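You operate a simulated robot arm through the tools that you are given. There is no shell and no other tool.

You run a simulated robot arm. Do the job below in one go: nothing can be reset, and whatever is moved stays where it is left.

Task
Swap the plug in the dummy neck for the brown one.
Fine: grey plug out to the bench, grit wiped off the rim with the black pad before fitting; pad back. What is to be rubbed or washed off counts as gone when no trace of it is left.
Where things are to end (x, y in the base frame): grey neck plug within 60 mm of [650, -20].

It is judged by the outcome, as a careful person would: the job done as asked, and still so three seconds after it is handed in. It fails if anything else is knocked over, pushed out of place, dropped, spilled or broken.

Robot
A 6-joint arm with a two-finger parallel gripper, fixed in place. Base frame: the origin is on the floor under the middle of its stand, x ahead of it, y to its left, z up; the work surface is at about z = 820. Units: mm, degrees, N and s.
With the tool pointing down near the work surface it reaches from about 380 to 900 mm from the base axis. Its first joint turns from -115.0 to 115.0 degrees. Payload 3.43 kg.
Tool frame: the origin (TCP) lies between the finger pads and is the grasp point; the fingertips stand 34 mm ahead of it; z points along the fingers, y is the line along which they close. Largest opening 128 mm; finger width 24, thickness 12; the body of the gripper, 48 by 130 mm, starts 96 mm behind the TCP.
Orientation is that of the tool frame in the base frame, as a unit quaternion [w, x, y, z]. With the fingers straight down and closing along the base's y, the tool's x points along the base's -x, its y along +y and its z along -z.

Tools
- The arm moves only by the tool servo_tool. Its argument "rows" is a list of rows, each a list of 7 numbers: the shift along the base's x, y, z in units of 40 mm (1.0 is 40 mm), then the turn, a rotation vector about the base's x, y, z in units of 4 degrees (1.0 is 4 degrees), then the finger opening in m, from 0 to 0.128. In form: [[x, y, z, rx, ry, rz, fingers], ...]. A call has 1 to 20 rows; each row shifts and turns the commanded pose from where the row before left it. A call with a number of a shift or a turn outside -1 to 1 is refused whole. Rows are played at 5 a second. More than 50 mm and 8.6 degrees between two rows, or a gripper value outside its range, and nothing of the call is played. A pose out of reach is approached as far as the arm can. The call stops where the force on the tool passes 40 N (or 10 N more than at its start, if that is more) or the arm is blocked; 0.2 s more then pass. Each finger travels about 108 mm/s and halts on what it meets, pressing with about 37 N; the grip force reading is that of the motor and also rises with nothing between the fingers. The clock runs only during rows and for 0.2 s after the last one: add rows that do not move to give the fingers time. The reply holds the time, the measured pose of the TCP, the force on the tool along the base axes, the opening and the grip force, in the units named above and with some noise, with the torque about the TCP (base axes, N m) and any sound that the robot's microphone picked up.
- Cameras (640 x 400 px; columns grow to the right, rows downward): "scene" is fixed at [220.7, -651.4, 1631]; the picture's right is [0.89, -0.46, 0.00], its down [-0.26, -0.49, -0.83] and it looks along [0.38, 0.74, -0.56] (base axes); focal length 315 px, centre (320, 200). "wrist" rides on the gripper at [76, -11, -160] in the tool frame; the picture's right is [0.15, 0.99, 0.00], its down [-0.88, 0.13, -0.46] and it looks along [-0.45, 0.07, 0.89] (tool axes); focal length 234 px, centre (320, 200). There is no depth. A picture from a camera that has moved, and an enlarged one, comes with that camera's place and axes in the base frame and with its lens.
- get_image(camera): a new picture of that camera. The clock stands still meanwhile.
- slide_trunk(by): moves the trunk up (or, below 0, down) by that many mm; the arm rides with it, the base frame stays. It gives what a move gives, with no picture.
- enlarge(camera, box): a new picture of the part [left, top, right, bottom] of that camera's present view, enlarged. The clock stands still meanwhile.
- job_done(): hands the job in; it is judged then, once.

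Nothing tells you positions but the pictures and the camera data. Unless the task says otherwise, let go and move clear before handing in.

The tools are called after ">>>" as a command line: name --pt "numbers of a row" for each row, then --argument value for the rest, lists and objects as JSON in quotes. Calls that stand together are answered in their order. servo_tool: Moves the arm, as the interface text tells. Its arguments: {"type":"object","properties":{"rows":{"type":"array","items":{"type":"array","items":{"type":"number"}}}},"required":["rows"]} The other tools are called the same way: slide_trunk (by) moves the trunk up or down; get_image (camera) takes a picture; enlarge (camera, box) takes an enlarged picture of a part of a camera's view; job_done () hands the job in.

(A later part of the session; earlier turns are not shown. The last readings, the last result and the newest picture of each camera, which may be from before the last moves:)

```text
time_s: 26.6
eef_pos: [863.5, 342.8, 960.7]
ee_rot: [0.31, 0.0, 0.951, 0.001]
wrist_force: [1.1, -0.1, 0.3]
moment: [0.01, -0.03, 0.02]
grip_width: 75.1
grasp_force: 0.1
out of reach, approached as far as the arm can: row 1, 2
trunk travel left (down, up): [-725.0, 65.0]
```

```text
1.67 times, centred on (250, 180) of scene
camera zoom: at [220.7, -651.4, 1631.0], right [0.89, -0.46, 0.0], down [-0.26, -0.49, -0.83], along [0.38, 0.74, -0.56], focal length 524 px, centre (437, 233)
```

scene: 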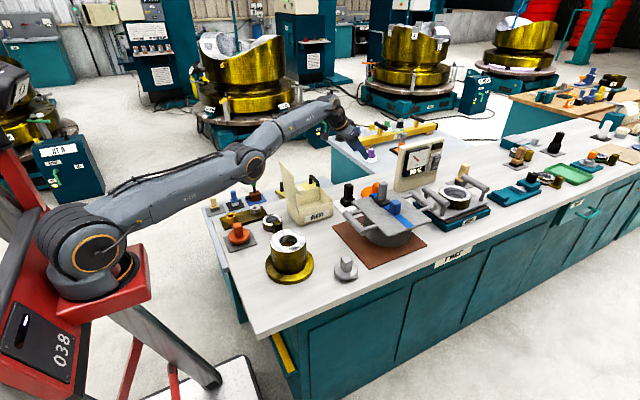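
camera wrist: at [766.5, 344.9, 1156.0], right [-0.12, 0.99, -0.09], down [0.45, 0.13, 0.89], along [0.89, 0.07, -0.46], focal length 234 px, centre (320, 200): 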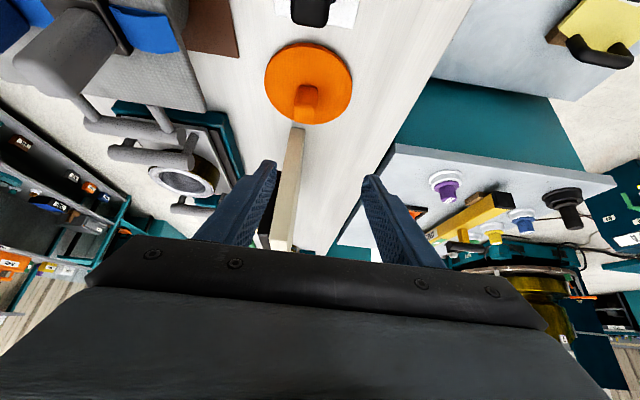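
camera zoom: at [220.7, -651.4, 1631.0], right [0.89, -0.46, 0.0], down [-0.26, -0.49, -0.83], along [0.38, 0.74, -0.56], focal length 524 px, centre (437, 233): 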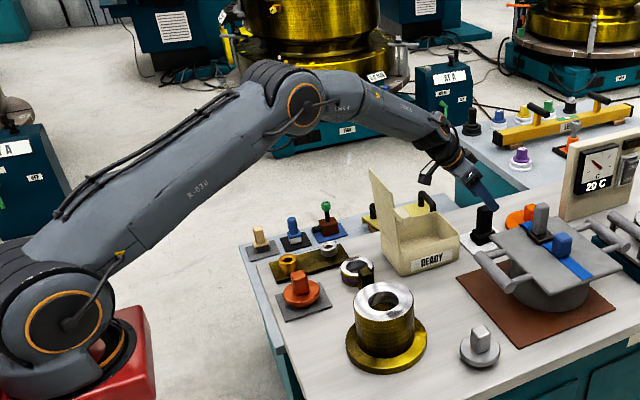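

The arm is now properly elbow-up and the tilted gripper is just above the black pad, with the forearm clear of the box lid. I'm checking alignment through the wrist camera.

>>> get_image --camera "wrist"

>>> enlarge --camera "scene" --box '[290, 120, 400, 220]'

```text
taken
camera wrist: at [708.0, 330.1, 1045.0], right [-0.12, 0.99, -0.09], down [0.44, 0.13, 0.89], along [0.89, 0.07, -0.45], focal length 234 px, centre (320, 200)
```

wrist: 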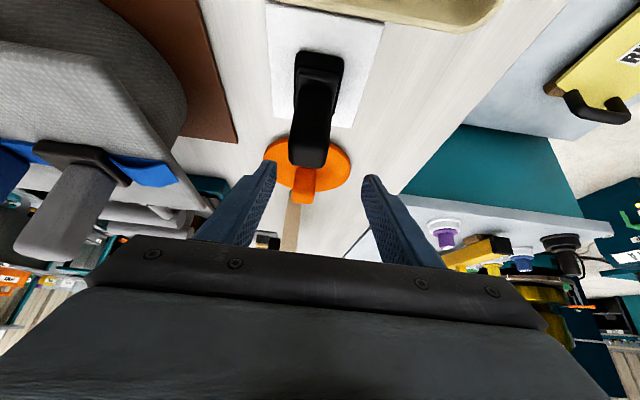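

```text
4.00 times, centred on (345, 170) of scene
camera zoom: at [220.7, -651.4, 1631.0], right [0.89, -0.46, 0.0], down [-0.26, -0.49, -0.83], along [0.38, 0.74, -0.56], focal length 1259 px, centre (220, 320)
```

zoom: 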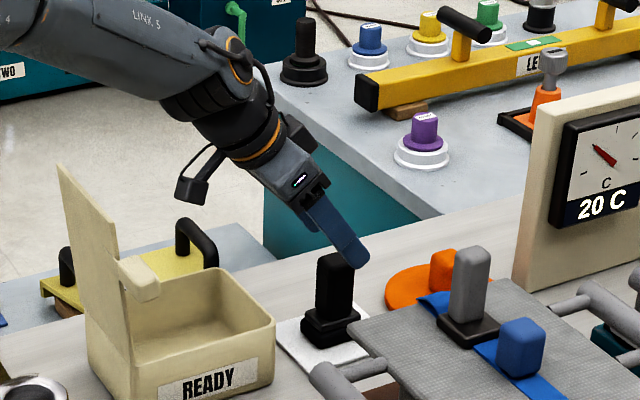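

Handle and fingers line up after a 14 mm shift toward -y. I'll shift and come down around the handle.

>>> servo_tool --pt "0.06 -0.36 0 0 0 0 0.075" --pt "0 0 -0.5 0 0 0 0.075" --pt "0 0 -0.5 0 0 0 0.075" --pt "0 0 -0.35 0 0 0 0.075" --pt "0 0 0 0 0 0 0.075"

>>> get_image --camera "wrist"

>>> enlarge --camera "scene" --box '[310, 150, 390, 220]'

```text
time_s: 27.8
eef_pos: [867.0, 329.4, 906.1]
ee_rot: [0.31, 0.0, 0.951, 0.0]
wrist_force: [-0.5, 0.3, -0.3]
moment: [0.0, 0.01, -0.01]
grip_width: 75.0
grasp_force: 0.0
trunk travel left (down, up): [-725.0, 65.0]
```

```text
taken
camera wrist: at [711.2, 315.0, 990.8], right [-0.12, 0.99, -0.09], down [0.44, 0.13, 0.89], along [0.89, 0.07, -0.45], focal length 234 px, centre (320, 200)
```

wrist: 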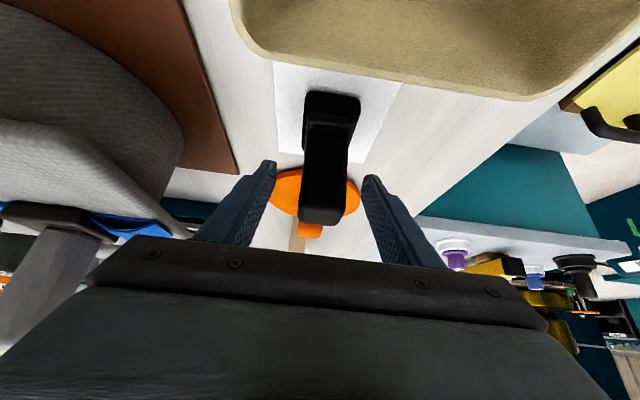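

```text
5.71 times, centred on (350, 185) of scene
camera zoom: at [220.7, -651.4, 1631.0], right [0.89, -0.46, 0.0], down [-0.26, -0.49, -0.83], along [0.38, 0.74, -0.56], focal length 1798 px, centre (149, 286)
```

zoom: 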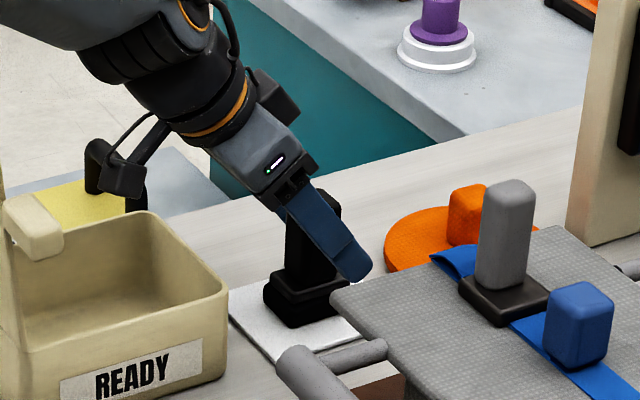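

The fingers straddle the handle well above the pad's base plate. Closing now.

>>> servo_tool --pt "0 0 0 0 0 0 0.06" --pt "0 0 0 0 0 0 0.045" --pt "0 0 0 0 0 0 0.03" --pt "0 0 0 0 0 0 0.015" --pt "0 0 0 0 0 0 0.015" --pt "0 0 0 0 0 0 0.015"

>>> get_image --camera "wrist"

```text
time_s: 29.1
eef_pos: [868.4, 329.5, 906.8]
ee_rot: [0.31, 0.001, 0.951, 0.0]
wrist_force: [-0.4, 0.7, 1.5]
moment: [0.04, -0.07, 0.0]
grip_width: 33.7
grasp_force: 37.2
trunk travel left (down, up): [-725.0, 65.0]
```

```text
taken
camera wrist: at [711.1, 315.2, 991.2], right [-0.12, 0.99, -0.09], down [0.44, 0.13, 0.89], along [0.89, 0.07, -0.45], focal length 234 px, centre (320, 200)
```

wrist: 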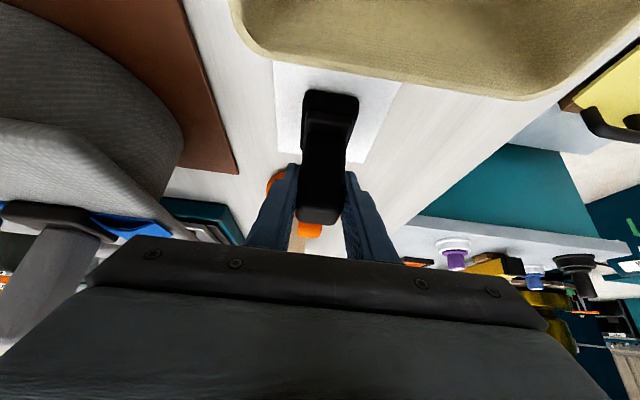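

The pad is gripped (33.7 mm). Lifting a little to check the hold.

>>> servo_tool --pt "0 0 0.25 0 0 0 0.015" --pt "0 0 0.5 0 0 0 0.015" --pt "0 0 1 0 0 0 0.015" --pt "0 0 1 0 0 0 0.015" --pt "0 0 0 0 0 0 0.015"

>>> enlarge --camera "scene" --box '[310, 120, 390, 220]'

>>> get_image --camera "wrist"

```text
time_s: 30.4
eef_pos: [865.3, 327.7, 1015.8]
ee_rot: [0.309, 0.0, 0.951, 0.001]
wrist_force: [0.5, 0.2, -1.2]
moment: [0.0, 0.01, 0.0]
grip_width: 33.5
grasp_force: 37.2
trunk travel left (down, up): [-725.0, 65.0]
```

```text
4.00 times, centred on (350, 170) of scene
camera zoom: at [220.7, -651.4, 1631.0], right [0.89, -0.46, 0.0], down [-0.26, -0.49, -0.83], along [0.38, 0.74, -0.56], focal length 1259 px, centre (200, 320)
```

zoom: 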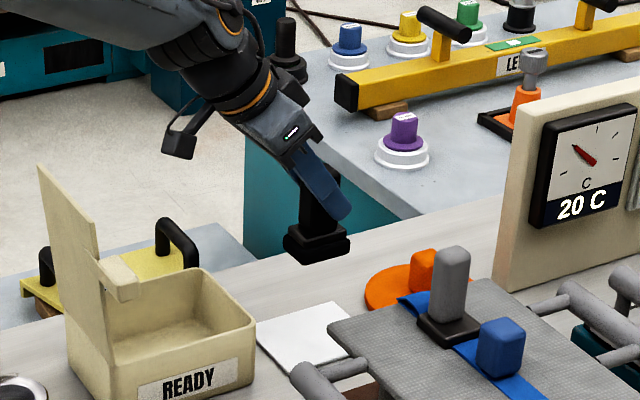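

```text
taken
camera wrist: at [709.2, 314.7, 1100.9], right [-0.12, 0.99, -0.09], down [0.44, 0.13, 0.89], along [0.89, 0.07, -0.45], focal length 234 px, centre (320, 200)
```

wrist: 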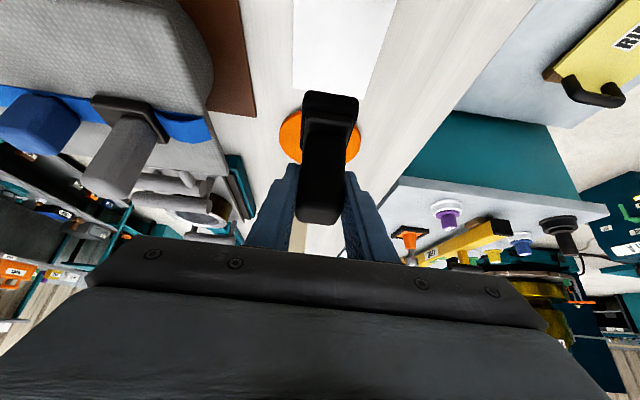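

The pad is held upright and level. Looking at the rim and its grit now that the plug is out.

>>> enlarge --camera "scene" --box '[260, 222, 320, 262]'

>>> servo_tool --pt "0 0 1 0 0 0 0.015" --pt "-0.3 -0.3 0.9 0 0 0 0.015" --pt "-0.6 -0.6 0.6 0 0 0 0.015" --pt "-0.8 -0.7 0 0 0 0 0.015" --pt "-0.8 -0.7 0 0 0 0 0.015" --pt "-0.8 -0.7 0 0 0 0 0.015" --pt "-0.8 -0.7 0 0 0 0 0.015" --pt "-0.9 -0.6 0 0 0 0 0.015" --pt "-0.9 -0.6 0 0 0 0 0.015" --pt "0 0 0 0 0 0 0.015"

>>> get_image --camera "scene"

>>> get_image --camera "wrist"

```text
10.00 times, centred on (290, 242) of scene
camera zoom: at [220.7, -651.4, 1631.0], right [0.89, -0.46, 0.0], down [-0.26, -0.49, -0.83], along [0.38, 0.74, -0.56], focal length 3147 px, centre (620, -220)
```

zoom: 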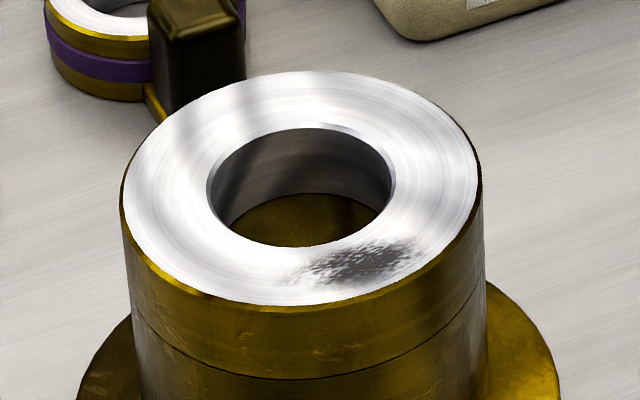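

```text
time_s: 32.5
eef_pos: [629.7, 131.4, 1117.8]
ee_rot: [0.31, 0.001, 0.951, -0.001]
wrist_force: [-0.5, -0.9, -1.7]
moment: [0.0, 0.0, 0.01]
grip_width: 33.3
grasp_force: 37.2
trunk travel left (down, up): [-725.0, 65.0]
```

```text
taken
```

scene: 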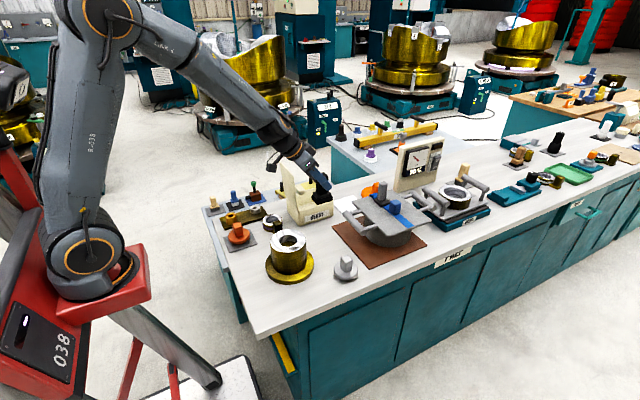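

```text
taken
camera wrist: at [473.7, 118.0, 1201.8], right [-0.12, 0.99, -0.09], down [0.44, 0.13, 0.89], along [0.89, 0.07, -0.45], focal length 234 px, centre (320, 200)
```

wrist: 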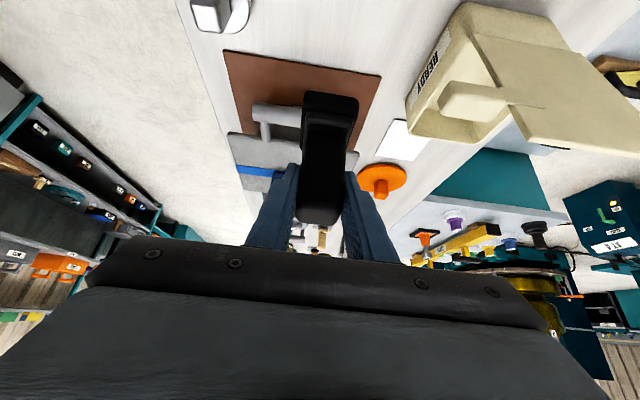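

The grit is a smear about 45 mm long on the -y side of the rim, centred near (491, 59). I'll bring the pad above it and lower to just over the rim.

>>> servo_tool --pt "-0.867 -0.4525 0 0 0 0 0.015" --pt "-0.867 -0.4525 0 0 0 0 0.015" --pt "-0.867 -0.4525 0 0 0 0 0.015" --pt "-0.867 -0.4525 0 0 0 0 0.015" --pt "0 0 -0.9 0 0 0 0.015" --pt "0 0 -0.8 0 0 0 0.015" --pt "0 0 0 0 0 0 0.015"

>>> enlarge --camera "scene" --box '[240, 190, 340, 280]'

>>> get_image --camera "wrist"

```text
time_s: 34.1
eef_pos: [491.1, 59.2, 1047.9]
ee_rot: [0.309, 0.001, 0.951, 0.0]
wrist_force: [-0.2, 0.6, -0.9]
moment: [-0.01, 0.04, 0.01]
grip_width: 33.9
grasp_force: 36.8
trunk travel left (down, up): [-725.0, 65.0]
```

```text
4.44 times, centred on (290, 235) of scene
camera zoom: at [220.7, -651.4, 1631.0], right [0.89, -0.46, 0.0], down [-0.26, -0.49, -0.83], along [0.38, 0.74, -0.56], focal length 1399 px, centre (453, 44)
```

zoom: 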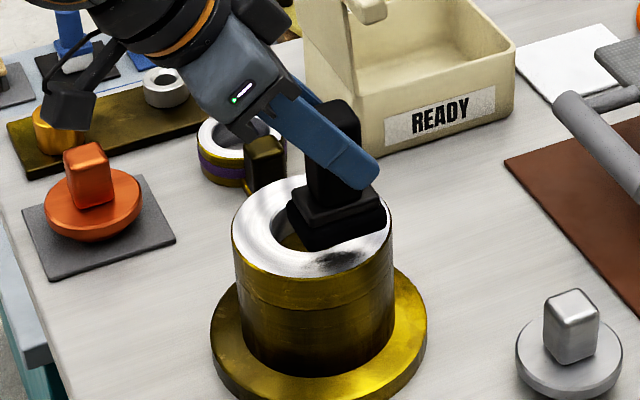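

```text
taken
camera wrist: at [335.4, 46.0, 1133.3], right [-0.12, 0.99, -0.09], down [0.44, 0.13, 0.89], along [0.89, 0.07, -0.45], focal length 234 px, centre (320, 200)
```

wrist: 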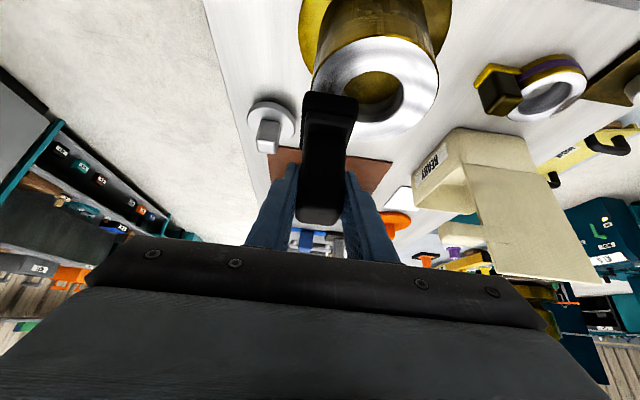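

>>> servo_tool --pt "0 0 -0.25 0 0 0 0.015" --pt "0 0 -0.25 0 0 0 0.015" --pt "0 0 -0.06 0 0 0 0.015" --pt "0 0 -0.04 0 0 0 0.015" --pt "0 0 0 0 0 0 0.015"

>>> enlarge --camera "scene" --box '[260, 212, 330, 262]'

```text
time_s: 35.4
eef_pos: [492.4, 59.9, 1025.7]
ee_rot: [0.308, 0.0, 0.951, 0.0]
wrist_force: [-0.1, 0.5, -1.0]
moment: [0.02, -0.02, 0.0]
grip_width: 33.3
grasp_force: 37.1
trunk travel left (down, up): [-725.0, 65.0]
```

```text
8.00 times, centred on (295, 237) of scene
camera zoom: at [220.7, -651.4, 1631.0], right [0.89, -0.46, 0.0], down [-0.26, -0.49, -0.83], along [0.38, 0.74, -0.56], focal length 2518 px, centre (520, -96)
```

zoom: 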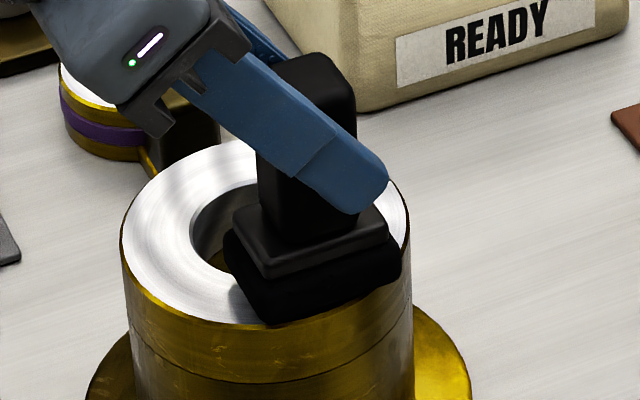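

Nearly touching. Lowering in 1–2 mm steps until light contact shows in the force.

>>> servo_tool --pt "0 0 -0.04 0 0 0 0.015" --pt "0 0 -0.04 0 0 0 0.015" --pt "0 0 0 0 0 0 0.015"

```text
time_s: 36.1
eef_pos: [491.6, 59.5, 1021.2]
ee_rot: [0.309, 0.001, 0.951, -0.001]
wrist_force: [-0.1, 0.0, 0.4]
moment: [0.02, -0.02, 0.03]
grip_width: 33.3
grasp_force: 37.1
trunk travel left (down, up): [-725.0, 65.0]
```

>>> servo_tool --pt "0 0 -0.03 0 0 0 0.015" --pt "0 0 0 0 0 0 0.015"

```text
time_s: 36.8
eef_pos: [491.4, 58.9, 1021.4]
ee_rot: [0.31, 0.0, 0.951, 0.001]
wrist_force: [-1.0, 1.5, 2.6]
moment: [0.0, 0.05, -0.01]
grip_width: 33.6
grasp_force: 37.3
trunk travel left (down, up): [-725.0, 65.0]
```

Light contact (about 3–4 N). I'll add a touch more pressure and stroke back and forth along x over the smear.

>>> servo_tool --pt "0 0 -0.04 0 0 0 0.015" --pt "0.25 0 0 0 0 0 0.015" --pt "0.25 0 0 0 0 0 0.015" --pt "-0.35 0 0 0 0 0 0.015" --pt "-0.35 0 0 0 0 0 0.015" --pt "-0.3 0 0 0 0 0 0.015" --pt "0.35 0 0 0 0 0 0.015" --pt "0.35 0 0 0 0 0 0.015" --pt "0.3 0 0 0 0 0 0.015" --pt "-0.35 0 0 0 0 0 0.015" --pt "-0.35 0 0 0 0 0 0.015" --pt "-0.3 0 0 0 0 0 0.015" --pt "0.25 0 0 0 0 0 0.015" --pt "0.25 0 0 0 0 0 0.015" --pt "0 0 0 0 0 0 0.015"

>>> enlarge --camera "scene" --box '[250, 205, 330, 285]'

```text
time_s: 38.3
eef_pos: [482.4, 60.3, 1020.8]
ee_rot: [0.311, -0.001, 0.95, 0.0]
wrist_force: [-1.4, -0.2, 11.6]
moment: [-0.23, -0.05, -0.03]
grip_width: 33.5
grasp_force: 37.4
out of reach, approached as far as the arm can: row 6
trunk travel left (down, up): [-725.0, 65.0]
stopped in row 7: the force on the tool passed its limit at 47 N (the readings are from after the stop); the commanded pose is now the measured one
```

```text
5.00 times, centred on (290, 245) of scene
camera zoom: at [220.7, -651.4, 1631.0], right [0.89, -0.46, 0.0], down [-0.26, -0.49, -0.83], along [0.38, 0.74, -0.56], focal length 1574 px, centre (470, -25)
```

zoom: 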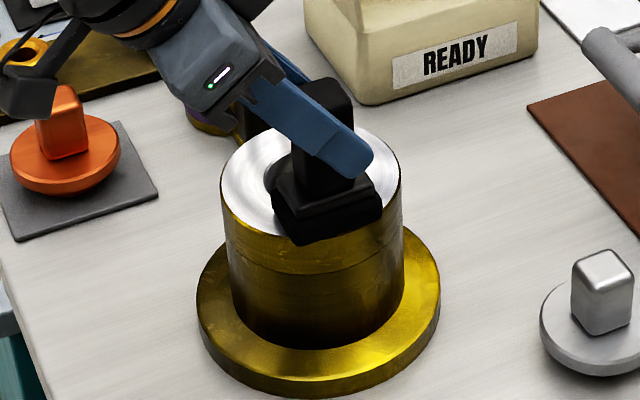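

The arm hit its inner reach limit at this tilt and stopped; the neck has not moved. I'll lift the pad to inspect the rim.

>>> servo_tool --pt "0.1 0 0.3 0 0 0 0.015" --pt "0.2 0 1 0 0 0 0.015" --pt "0.2 0.5 1 0 0 0 0.015" --pt "0 0 0 0 0 0 0.015"

>>> enlarge --camera "scene" --box '[260, 205, 330, 262]'

```text
time_s: 39.3
eef_pos: [501.1, 80.1, 1111.9]
ee_rot: [0.309, -0.001, 0.951, 0.0]
wrist_force: [0.9, 0.2, -1.2]
moment: [-0.01, 0.03, 0.01]
grip_width: 33.4
grasp_force: 36.9
trunk travel left (down, up): [-725.0, 65.0]
```

```text
7.02 times, centred on (295, 234) of scene
camera zoom: at [220.7, -651.4, 1631.0], right [0.89, -0.46, 0.0], down [-0.26, -0.49, -0.83], along [0.38, 0.74, -0.56], focal length 2208 px, centre (495, -35)
```

zoom: 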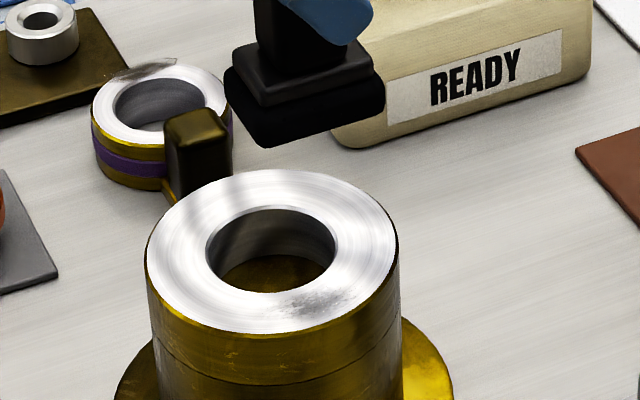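

The smear is much fainter after the first strokes. I'll go back for more strokes, staying at x ≥ 488 where the arm can reach properly.

>>> servo_tool --pt "0 -0.5 -0.8 0 0 0 0.015" --pt "0 0 -0.8 0 0 0 0.015" --pt "0 0 -0.4 0 0 0 0.015" --pt "0 0 -0.15 0 0 0 0.015" --pt "0 0 0 0 0 0 0.015"

```text
time_s: 40.5
eef_pos: [501.0, 59.9, 1025.7]
ee_rot: [0.309, 0.001, 0.951, 0.0]
wrist_force: [0.1, 0.8, -1.3]
moment: [-0.03, -0.02, -0.03]
grip_width: 33.5
grasp_force: 37.5
trunk travel left (down, up): [-725.0, 65.0]
```

>>> servo_tool --pt "0 0 -0.08 0 0 0 0.015" --pt "0 0 -0.05 0 0 0 0.015" --pt "0.15 0 0 0 0 0 0.015" --pt "0.15 0 0 0 0 0 0.015" --pt "-0.3 0 0 0 0 0 0.015" --pt "-0.3 0 0 0 0 0 0.015" --pt "0.3 0.1 0 0 0 0 0.015" --pt "0.3 0 0 0 0 0 0.015" --pt "-0.3 0 0 0 0 0 0.015" --pt "-0.3 0 0 0 0 0 0.015" --pt "0.3 -0.2 0 0 0 0 0.015" --pt "0.3 0 0 0 0 0 0.015" --pt "-0.3 0 0 0 0 0 0.015" --pt "-0.3 0 0 0 0 0 0.015" --pt "0.3 0.1 0 0 0 0 0.015" --pt "0 0 0 0 0 0 0.015"

```text
time_s: 43.9
eef_pos: [500.8, 58.9, 1020.1]
ee_rot: [0.309, 0.001, 0.951, -0.001]
wrist_force: [-5.7, -1.5, 9.6]
moment: [-0.17, 0.09, -0.05]
grip_width: 33.4
grasp_force: 37.4
trunk travel left (down, up): [-725.0, 65.0]
```

The strokes ran cleanly at about 10 N. Lifting to inspect the rim again.

>>> servo_tool --pt "0 0 0.3 0 0 0 0.015" --pt "0 0 1 0 0 0 0.015" --pt "0 0.5 1 0 0 0 0.015" --pt "0 0 0 0 0 0 0.015"

>>> enlarge --camera "scene" --box '[265, 222, 320, 257]'

>>> enlarge --camera "wrist" --box '[280, 0, 480, 150]'

```text
time_s: 44.9
eef_pos: [501.3, 81.9, 1113.7]
ee_rot: [0.308, -0.001, 0.951, 0.0]
wrist_force: [0.1, 0.1, -1.1]
moment: [-0.03, -0.01, -0.02]
grip_width: 33.6
grasp_force: 36.4
trunk travel left (down, up): [-725.0, 65.0]
```

```text
11.43 times, centred on (292, 240) of scene
camera zoom: at [220.7, -651.4, 1631.0], right [0.89, -0.46, 0.0], down [-0.26, -0.49, -0.83], along [0.38, 0.74, -0.56], focal length 3597 px, centre (634, -251)
```

zoom: 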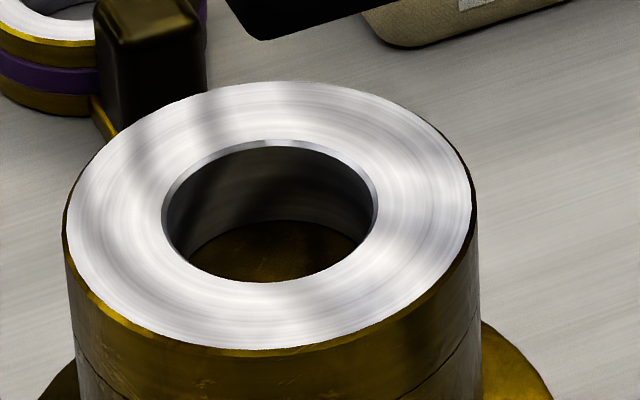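

```text
2.67 times, centred on (380, 75) of wrist
camera zoom: at [345.4, 67.7, 1197.5], right [-0.12, 0.99, -0.09], down [0.44, 0.13, 0.89], along [0.89, 0.07, -0.45], focal length 624 px, centre (160, 533)
```

zoom: 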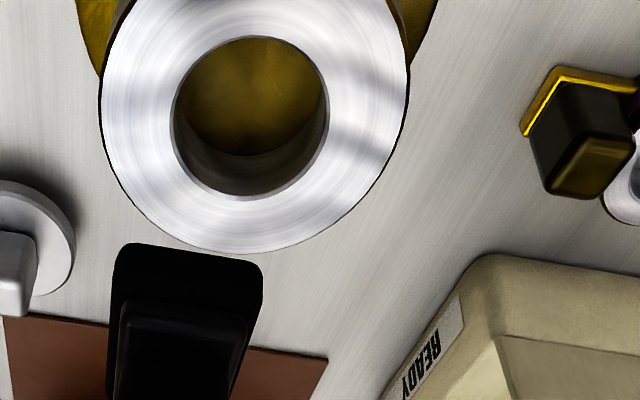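

>>> enlarge --camera "scene" --box '[278, 238, 308, 256]'

>>> enlarge --camera "wrist" --box '[300, 0, 420, 85]'

```text
16.00 times, centred on (293, 247) of scene
camera zoom: at [220.7, -651.4, 1631.0], right [0.89, -0.46, 0.0], down [-0.26, -0.49, -0.83], along [0.38, 0.74, -0.56], focal length 5036 px, centre (752, -552)
```

zoom: 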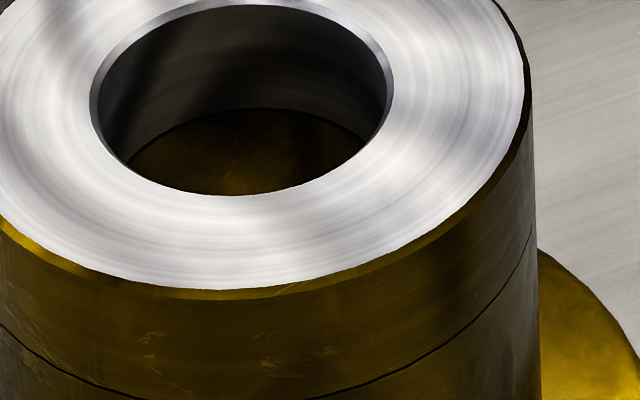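

```text
4.71 times, centred on (360, 42) of wrist
camera zoom: at [345.4, 67.7, 1197.5], right [-0.12, 0.99, -0.09], down [0.44, 0.13, 0.89], along [0.89, 0.07, -0.45], focal length 1102 px, centre (132, 941)
```

zoom: 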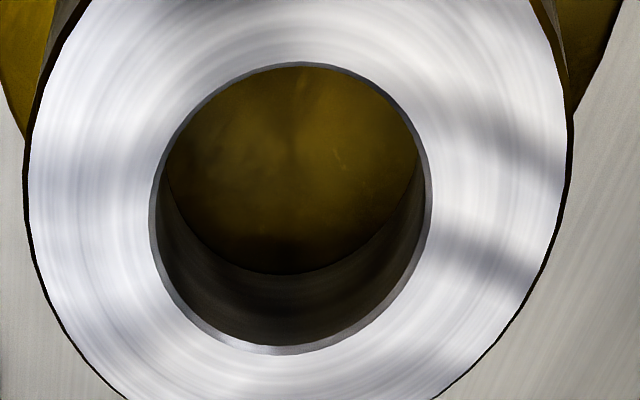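

The rim looks clean. I'll do one more light pass for certainty, then take the pad back.

>>> servo_tool --pt "0 -0.55 -0.8 0 0 0 0.015" --pt "0 0 -0.8 0 0 0 0.015" --pt "0 0 -0.4 0 0 0 0.015" --pt "0 0 -0.28 0 0 0 0.015" --pt "0 0 -0.05 0 0 0 0.015" --pt "0.2 0 0 0 0 0 0.015" --pt "-0.3 0 0 0 0 0 0.015" --pt "-0.2 0 0 0 0 0 0.015" --pt "0.3 0.1 0 0 0 0 0.015" --pt "0.2 0 0 0 0 0 0.015" --pt "-0.3 -0.1 0 0 0 0 0.015" --pt "-0.2 -0.1 0 0 0 0 0.015" --pt "0.3 0 0 0 0 0 0.015" --pt "0 0 0 0 0 0 0.015"

```text
time_s: 46.9
eef_pos: [499.4, 60.8, 1019.5]
ee_rot: [0.311, 0.0, 0.95, 0.001]
wrist_force: [-3.3, -0.4, 14.7]
moment: [-0.24, 0.3, -0.02]
grip_width: 33.3
grasp_force: 36.9
trunk travel left (down, up): [-725.0, 65.0]
stopped in row 10: the force on the tool passed its limit at 44 N (the readings are from after the stop); the commanded pose is now the measured one
```

>>> servo_tool --pt "0 0 0.3 0 0 0 0.015" --pt "0 0 1 0 0 0 0.015" --pt "0.3 0.5 1 0 0 0 0.015" --pt "0 0 0 0 0 0 0.015"

>>> enlarge --camera "scene" --box '[250, 195, 340, 290]'

>>> get_image --camera "wrist"

>>> enlarge --camera "scene" --box '[278, 238, 308, 256]'

```text
time_s: 47.9
eef_pos: [512.4, 80.4, 1112.1]
ee_rot: [0.31, 0.001, 0.951, 0.0]
wrist_force: [0.5, 1.4, -0.8]
moment: [-0.02, 0.03, 0.02]
grip_width: 33.6
grasp_force: 36.9
trunk travel left (down, up): [-725.0, 65.0]
```

```text
4.21 times, centred on (295, 242) of scene
camera zoom: at [220.7, -651.4, 1631.0], right [0.89, -0.46, 0.0], down [-0.26, -0.49, -0.83], along [0.38, 0.74, -0.56], focal length 1325 px, centre (425, 21)
```

zoom: 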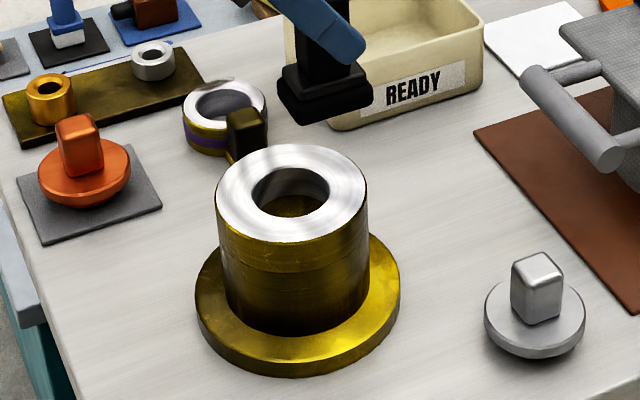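

```text
taken
camera wrist: at [355.8, 67.9, 1195.5], right [-0.12, 0.99, -0.09], down [0.44, 0.13, 0.89], along [0.89, 0.07, -0.45], focal length 234 px, centre (320, 200)
```

wrist: 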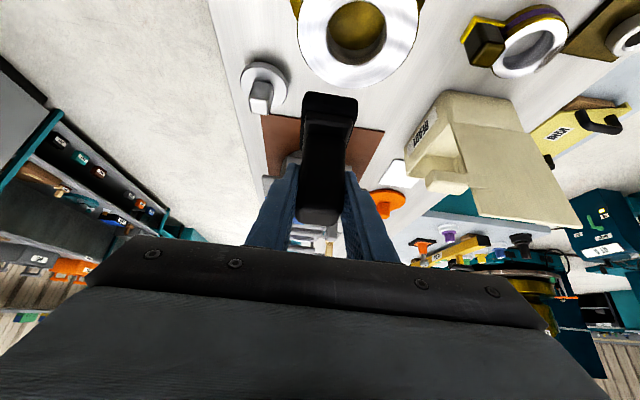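

```text
16.00 times, centred on (293, 247) of scene
camera zoom: at [220.7, -651.4, 1631.0], right [0.89, -0.46, 0.0], down [-0.26, -0.49, -0.83], along [0.38, 0.74, -0.56], focal length 5036 px, centre (752, -552)
```

zoom: 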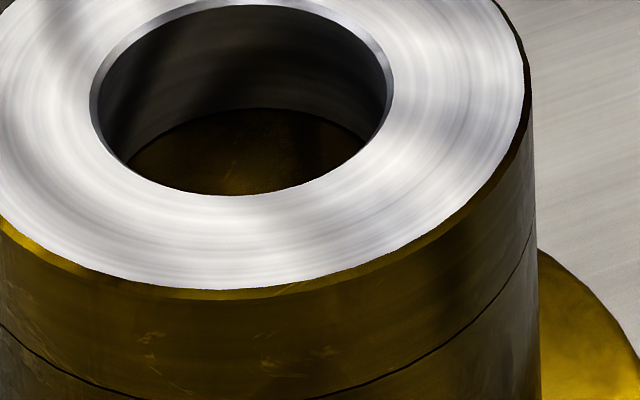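

The rim is spotless and the neck hasn't shifted. I'll carry the pad back along the same high route to above its white tile.

>>> servo_tool --pt "0.805 0.564 0 0 0 0 0.015" --pt "0.805 0.564 0 0 0 0 0.015" --pt "0.805 0.564 0 0 0 0 0.015" --pt "0.805 0.564 0 0 0 0 0.015" --pt "0.805 0.564 0 0 0 0 0.015" --pt "0.805 0.564 0 0 0 0 0.015" --pt "0.805 0.564 0 0 0 0 0.015" --pt "0.805 0.564 0 0 0 0 0.015" --pt "0.805 0.564 0 0 0 0 0.015" --pt "0.805 0.564 -0.4 0 0 0 0.015" --pt "0.805 0.564 -0.8 0 0 0 0.015" --pt "0 0 -1 0 0 0 0.015" --pt "0 0 0 0 0 0 0.015"

>>> get_image --camera "wrist"

>>> enlarge --camera "scene" --box '[310, 120, 390, 220]'

```text
refused: row 11 steps farther than a row can; nothing moved
```

```text
taken
camera wrist: at [355.8, 67.9, 1195.5], right [-0.12, 0.99, -0.09], down [0.44, 0.13, 0.89], along [0.89, 0.07, -0.45], focal length 234 px, centre (320, 200)
```

wrist: 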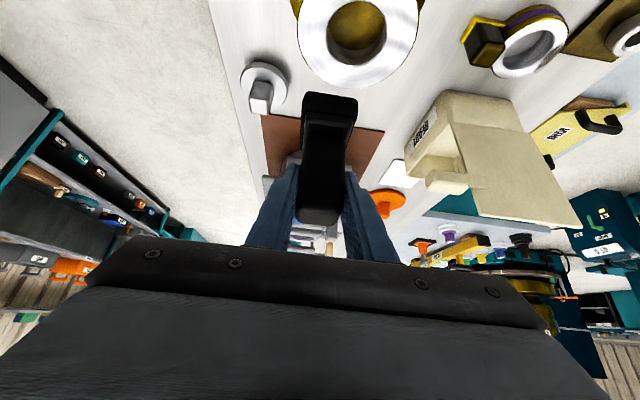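

```text
4.00 times, centred on (350, 170) of scene
camera zoom: at [220.7, -651.4, 1631.0], right [0.89, -0.46, 0.0], down [-0.26, -0.49, -0.83], along [0.38, 0.74, -0.56], focal length 1259 px, centre (200, 320)
```

zoom: 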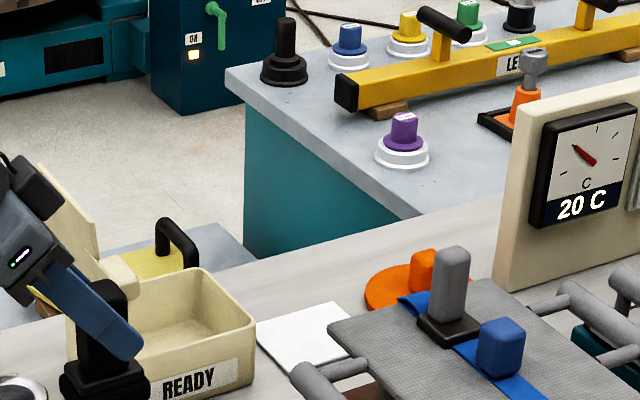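

One row was too long; same route with the descent separated.

>>> servo_tool --pt "0.805 0.564 0 0 0 0 0.015" --pt "0.805 0.564 0 0 0 0 0.015" --pt "0.805 0.564 0 0 0 0 0.015" --pt "0.805 0.564 0 0 0 0 0.015" --pt "0.805 0.564 0 0 0 0 0.015" --pt "0.805 0.564 0 0 0 0 0.015" --pt "0.805 0.564 0 0 0 0 0.015" --pt "0.805 0.564 0 0 0 0 0.015" --pt "0.805 0.564 0 0 0 0 0.015" --pt "0.805 0.564 0 0 0 0 0.015" --pt "0.805 0.564 0 0 0 0 0.015" --pt "0 0 -0.8 0 0 0 0.015" --pt "0 0 -0.9 0 0 0 0.015" --pt "0 0 -0.9 0 0 0 0.015" --pt "0 0 0 0 0 0 0.015"

>>> get_image --camera "wrist"

>>> enlarge --camera "scene" --box '[310, 120, 390, 220]'

```text
time_s: 51.1
eef_pos: [864.8, 330.7, 1007.2]
ee_rot: [0.31, 0.001, 0.951, 0.0]
wrist_force: [-0.4, 0.7, -1.8]
moment: [-0.04, 0.02, 0.02]
grip_width: 33.6
grasp_force: 36.8
trunk travel left (down, up): [-725.0, 65.0]
```

```text
taken
camera wrist: at [709.3, 316.5, 1090.2], right [-0.12, 0.99, -0.09], down [0.44, 0.13, 0.89], along [0.89, 0.07, -0.45], focal length 234 px, centre (320, 200)
```

wrist: 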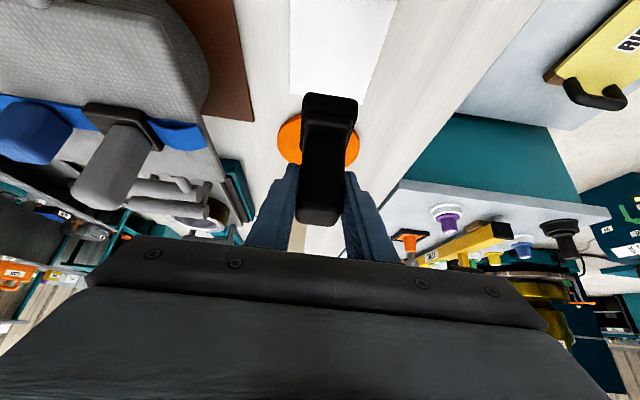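

```text
4.00 times, centred on (350, 170) of scene
camera zoom: at [220.7, -651.4, 1631.0], right [0.89, -0.46, 0.0], down [-0.26, -0.49, -0.83], along [0.38, 0.74, -0.56], focal length 1259 px, centre (200, 320)
```

zoom: 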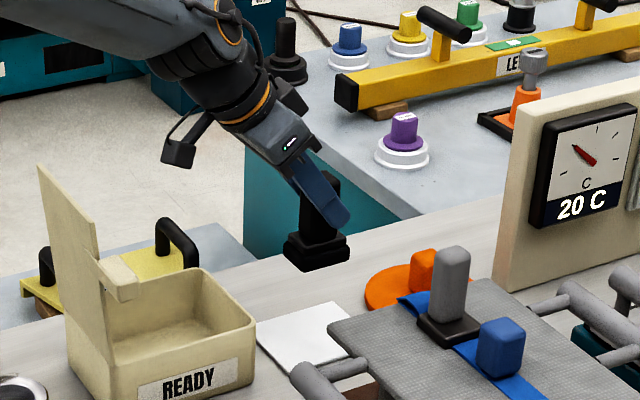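

>>> servo_tool --pt "0.03 -0.04 -0.8 0 0 0 0.015" --pt "0 0 -0.8 0 0 0 0.015" --pt "0 0 -0.5 0 0 0 0.015" --pt "0 0 -0.25 0 0 0 0.015" --pt "0 0 0 0 0 0 0.015"

>>> enlarge --camera "scene" --box '[325, 160, 385, 215]'

```text
time_s: 52.3
eef_pos: [866.2, 327.2, 912.1]
ee_rot: [0.31, 0.001, 0.951, -0.001]
wrist_force: [0.4, 0.0, -0.7]
moment: [-0.02, 0.01, -0.01]
grip_width: 33.8
grasp_force: 37.1
trunk travel left (down, up): [-725.0, 65.0]
```

```text
7.27 times, centred on (355, 188) of scene
camera zoom: at [220.7, -651.4, 1631.0], right [0.89, -0.46, 0.0], down [-0.26, -0.49, -0.83], along [0.38, 0.74, -0.56], focal length 2289 px, centre (66, 291)
```

zoom: 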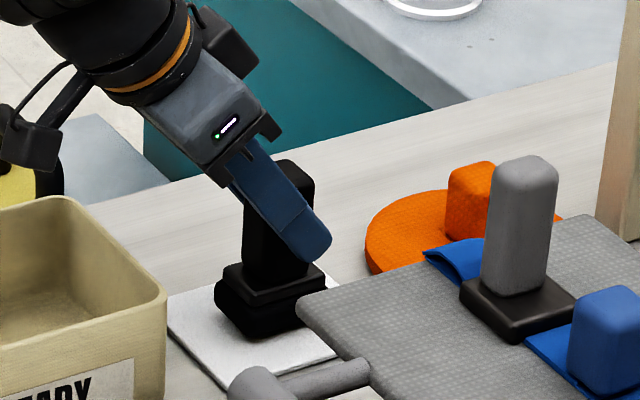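

>>> servo_tool --pt "0 0 -0.06 0 0 0 0.015" --pt "0 0 -0.05 0 0 0 0.015" --pt "0 0 0 0 0 0 0.015"

```text
time_s: 53.1
eef_pos: [866.6, 327.6, 908.0]
ee_rot: [0.31, 0.0, 0.951, 0.0]
wrist_force: [-0.8, -0.8, -0.6]
moment: [0.0, 0.01, 0.03]
grip_width: 33.4
grasp_force: 37.1
trunk travel left (down, up): [-725.0, 65.0]
```

>>> servo_tool --pt "0 0 -0.04 0 0 0 0.015" --pt "0 0 0 0 0 0 0.015"

```text
time_s: 53.7
eef_pos: [867.2, 328.3, 907.3]
ee_rot: [0.31, 0.0, 0.951, -0.001]
wrist_force: [0.1, 1.2, -1.5]
moment: [0.04, 0.0, 0.0]
grip_width: 33.4
grasp_force: 37.0
trunk travel left (down, up): [-725.0, 65.0]
```

>>> servo_tool --pt "0 0 -0.03 0 0 0 0.015" --pt "0 0 0 0 0 0 0.015"

>>> enlarge --camera "scene" --box '[335, 175, 370, 210]'

```text
time_s: 54.3
eef_pos: [865.8, 328.5, 905.4]
ee_rot: [0.31, 0.0, 0.951, 0.0]
wrist_force: [-1.1, 0.4, 0.4]
moment: [-0.08, 0.02, -0.02]
grip_width: 33.7
grasp_force: 37.3
trunk travel left (down, up): [-725.0, 65.0]
```

```text
11.43 times, centred on (352, 192) of scene
camera zoom: at [220.7, -651.4, 1631.0], right [0.89, -0.46, 0.0], down [-0.26, -0.49, -0.83], along [0.38, 0.74, -0.56], focal length 3597 px, centre (-51, 286)
```

zoom: 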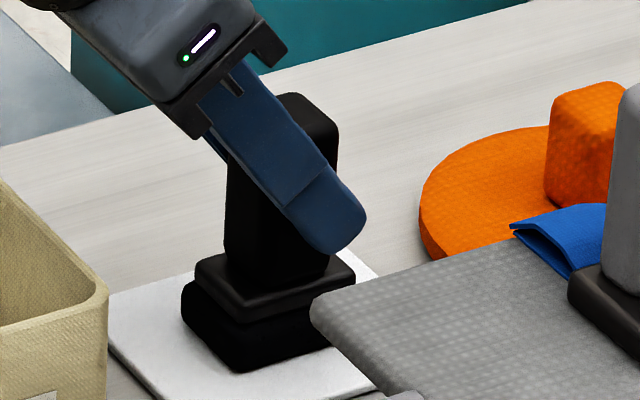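

The pad is touching its tile in the same place as before. A hair lower, then open and withdraw along the tool's axis.

>>> servo_tool --pt "0 0 -0.03 0 0 0 0.015" --pt "0 0 0 0 0 0 0.015" --pt "0 0 0 0 0 0 0.035" --pt "0 0 0 0 0 0 0.055" --pt "0 0 0 0 0 0 0.075" --pt "0 0 0 0 0 0 0.075"

>>> enlarge --camera "scene" --box '[335, 175, 370, 210]'

>>> get_image --camera "wrist"

```text
time_s: 55.7
eef_pos: [865.6, 326.7, 903.2]
ee_rot: [0.31, 0.001, 0.951, 0.0]
wrist_force: [0.0, -0.5, -0.2]
moment: [-0.04, 0.02, -0.01]
grip_width: 75.0
grasp_force: 0.2
trunk travel left (down, up): [-725.0, 65.0]
```

```text
11.43 times, centred on (352, 192) of scene
camera zoom: at [220.7, -651.4, 1631.0], right [0.89, -0.46, 0.0], down [-0.26, -0.49, -0.83], along [0.38, 0.74, -0.56], focal length 3597 px, centre (-51, 286)
```

zoom: 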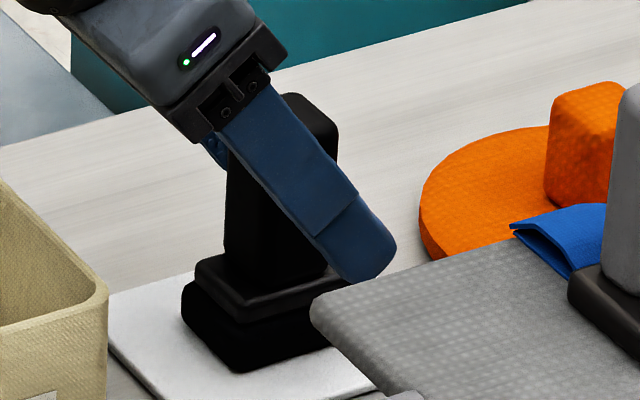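

```text
taken
camera wrist: at [710.4, 314.6, 989.0], right [-0.12, 0.99, -0.09], down [0.44, 0.13, 0.89], along [0.89, 0.07, -0.45], focal length 234 px, centre (320, 200)
```

wrist: 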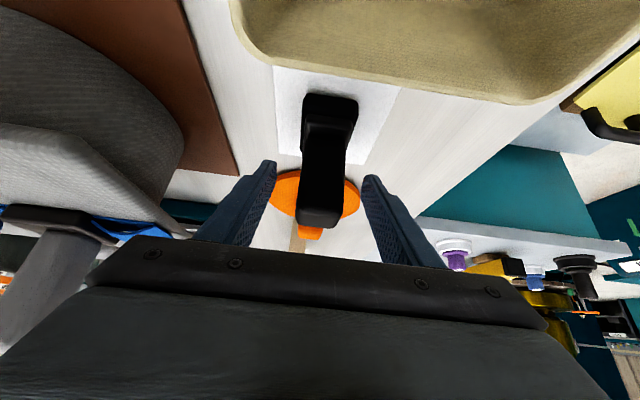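

The pad stands back on its tile. I'll rise straight off the handle, retrace the high route and set the tool vertical again.

>>> servo_tool --pt "0 0 0.5 0 0 0 0.08" --pt "0 0 1 0 0 0 0.08" --pt "0 0 1 0 0 0 0.08" --pt "0 0 1 0 0 0 0.08" --pt "0 -0.1 1 0 0 0 0.08" --pt "-0.6 -0.6 0.6 0 0 0 0.08" --pt "-0.8 -0.7 0 0 0 0 0.08" --pt "-0.8 -0.7 0 0 0 0 0.08" --pt "-0.8 -0.7 0 0 0 0 0.08" --pt "-0.8 -0.7 0 0 0 0 0.08" --pt "-0.8 -0.7 0 0 0 0 0.08" --pt "-0.8 -0.7 0 0 0 0 0.08" --pt "0 0 0 0 0 0 0.08"

>>> enlarge --camera "scene" --box '[200, 100, 440, 290]'

```text
time_s: 58.5
eef_pos: [650.3, 131.9, 1107.6]
ee_rot: [0.31, 0.001, 0.951, -0.001]
wrist_force: [0.2, 0.4, 0.0]
moment: [0.0, 0.02, 0.03]
grip_width: 80.1
grasp_force: 0.1
trunk travel left (down, up): [-725.0, 65.0]
```

```text
2.11 times, centred on (320, 195) of scene
camera zoom: at [220.7, -651.4, 1631.0], right [0.89, -0.46, 0.0], down [-0.26, -0.49, -0.83], along [0.38, 0.74, -0.56], focal length 663 px, centre (320, 210)
```

zoom: 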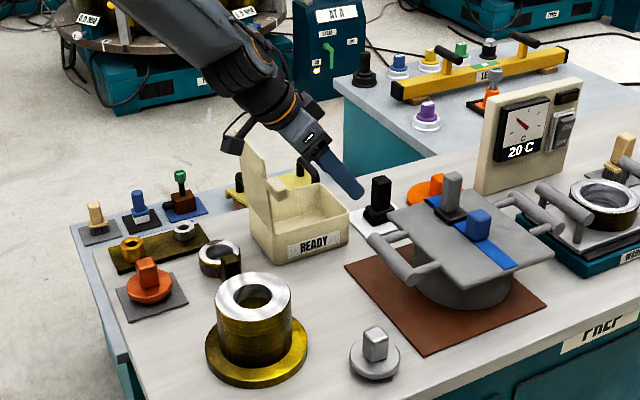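

>>> servo_tool --pt "0 0 0.1 0 1 0 0.08" --pt "0 0 0.1 0 1 0 0.08" --pt "0 0 0.1 0 1 0 0.08" --pt "0 0 0.1 0 1 0 0.08" --pt "0 0 0.1 0 1 0 0.08" --pt "0 0 0.1 0 1 0 0.08" --pt "0 0 0.1 0 1 0 0.08" --pt "0 0 0.1 0 1 0 0.08" --pt "0 0 0.1 0 1 0 0.08" --pt "0 0 0 0 0 0 0.08"

```text
time_s: 60.7
eef_pos: [650.0, 131.4, 1145.0]
ee_rot: [0.001, -0.001, 1.0, 0.0]
wrist_force: [0.3, 0.7, 0.4]
moment: [0.02, 0.0, -0.01]
grip_width: 80.0
grasp_force: 0.1
trunk travel left (down, up): [-725.0, 65.0]
```

The tool is vertical again. Moving over toward the copper-brown plug on the grey mat for a close look.

>>> servo_tool --pt "-0.78 0.55 0 0 0 0 0.1" --pt "-0.78 0.55 0 0 0 0 0.128" --pt "-0.78 0.55 0 0 0 0 0.128" --pt "-0.78 0.55 0 0 0 0 0.128" --pt "-0.78 0.55 0 0 0 0 0.128" --pt "-0.78 0.55 0 0 0 0 0.128" --pt "-0.78 0.55 0 0 0 0 0.128" --pt "-0.78 0.55 0 0 0 0 0.128" --pt "0 0 -0.8 0 0 0 0.128" --pt "0 0 0 0 0 0 0.128"

>>> get_image --camera "wrist"

>>> enlarge --camera "wrist" --box '[260, 40, 400, 190]'

```text
time_s: 62.9
eef_pos: [400.0, 307.0, 1112.6]
ee_rot: [0.0, 0.001, 1.0, 0.0]
wrist_force: [-0.7, -0.4, -0.3]
moment: [0.01, -0.03, 0.03]
grip_width: 128.0
grasp_force: 0.0
trunk travel left (down, up): [-725.0, 65.0]
```

```text
taken
camera wrist: at [323.6, 294.7, 1272.0], right [-0.15, 0.99, 0.0], down [0.88, 0.13, 0.46], along [0.45, 0.07, -0.89], focal length 234 px, centre (320, 200)
```

wrist: 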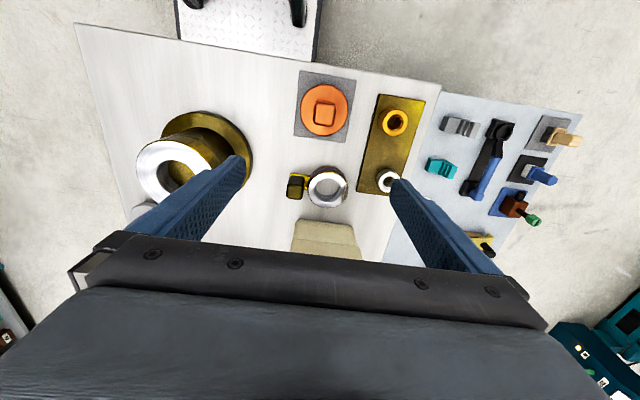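

```text
2.67 times, centred on (330, 115) of wrist
camera zoom: at [323.6, 294.7, 1272.0], right [-0.15, 0.99, 0.0], down [0.88, 0.13, 0.46], along [0.45, 0.07, -0.89], focal length 624 px, centre (293, 427)
```

zoom: 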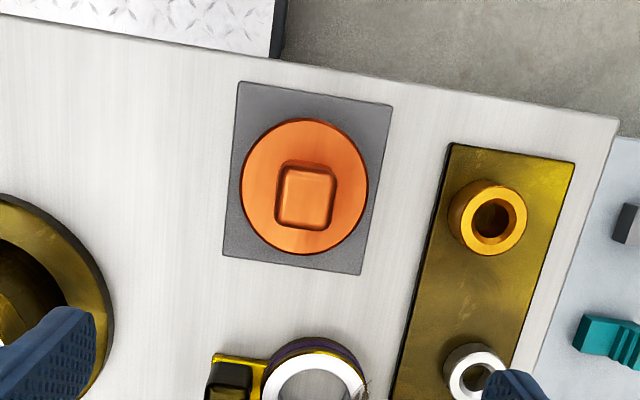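

>>> enlarge --camera "wrist" --box '[295, 75, 355, 140]'

>>> enlarge --camera "scene" --box '[220, 215, 260, 255]'

```text
6.15 times, centred on (325, 108) of wrist
camera zoom: at [323.6, 294.7, 1272.0], right [-0.15, 0.99, 0.0], down [0.88, 0.13, 0.46], along [0.45, 0.07, -0.89], focal length 1441 px, centre (289, 769)
```

zoom: 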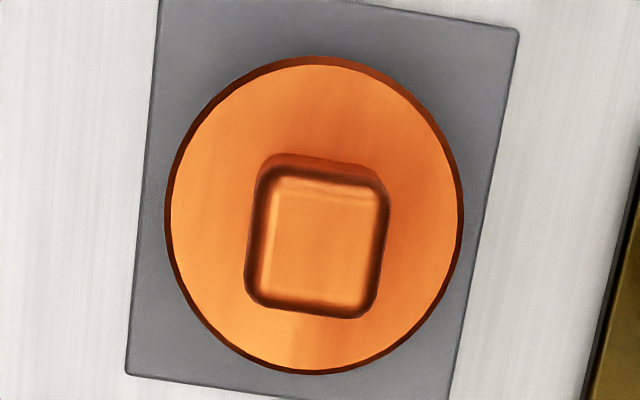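

```text
10.00 times, centred on (240, 235) of scene
camera zoom: at [220.7, -651.4, 1631.0], right [0.89, -0.46, 0.0], down [-0.26, -0.49, -0.83], along [0.38, 0.74, -0.56], focal length 3147 px, centre (1120, -150)
```

zoom: 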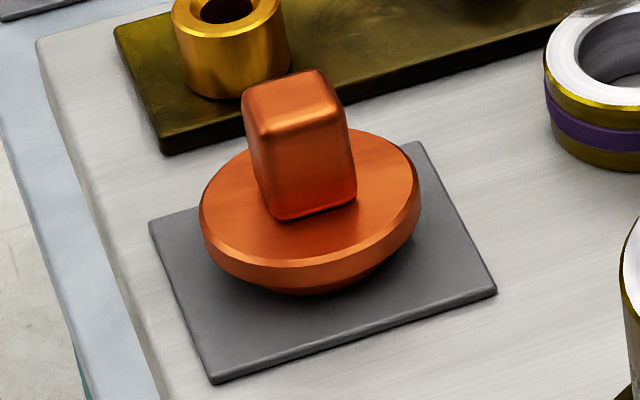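

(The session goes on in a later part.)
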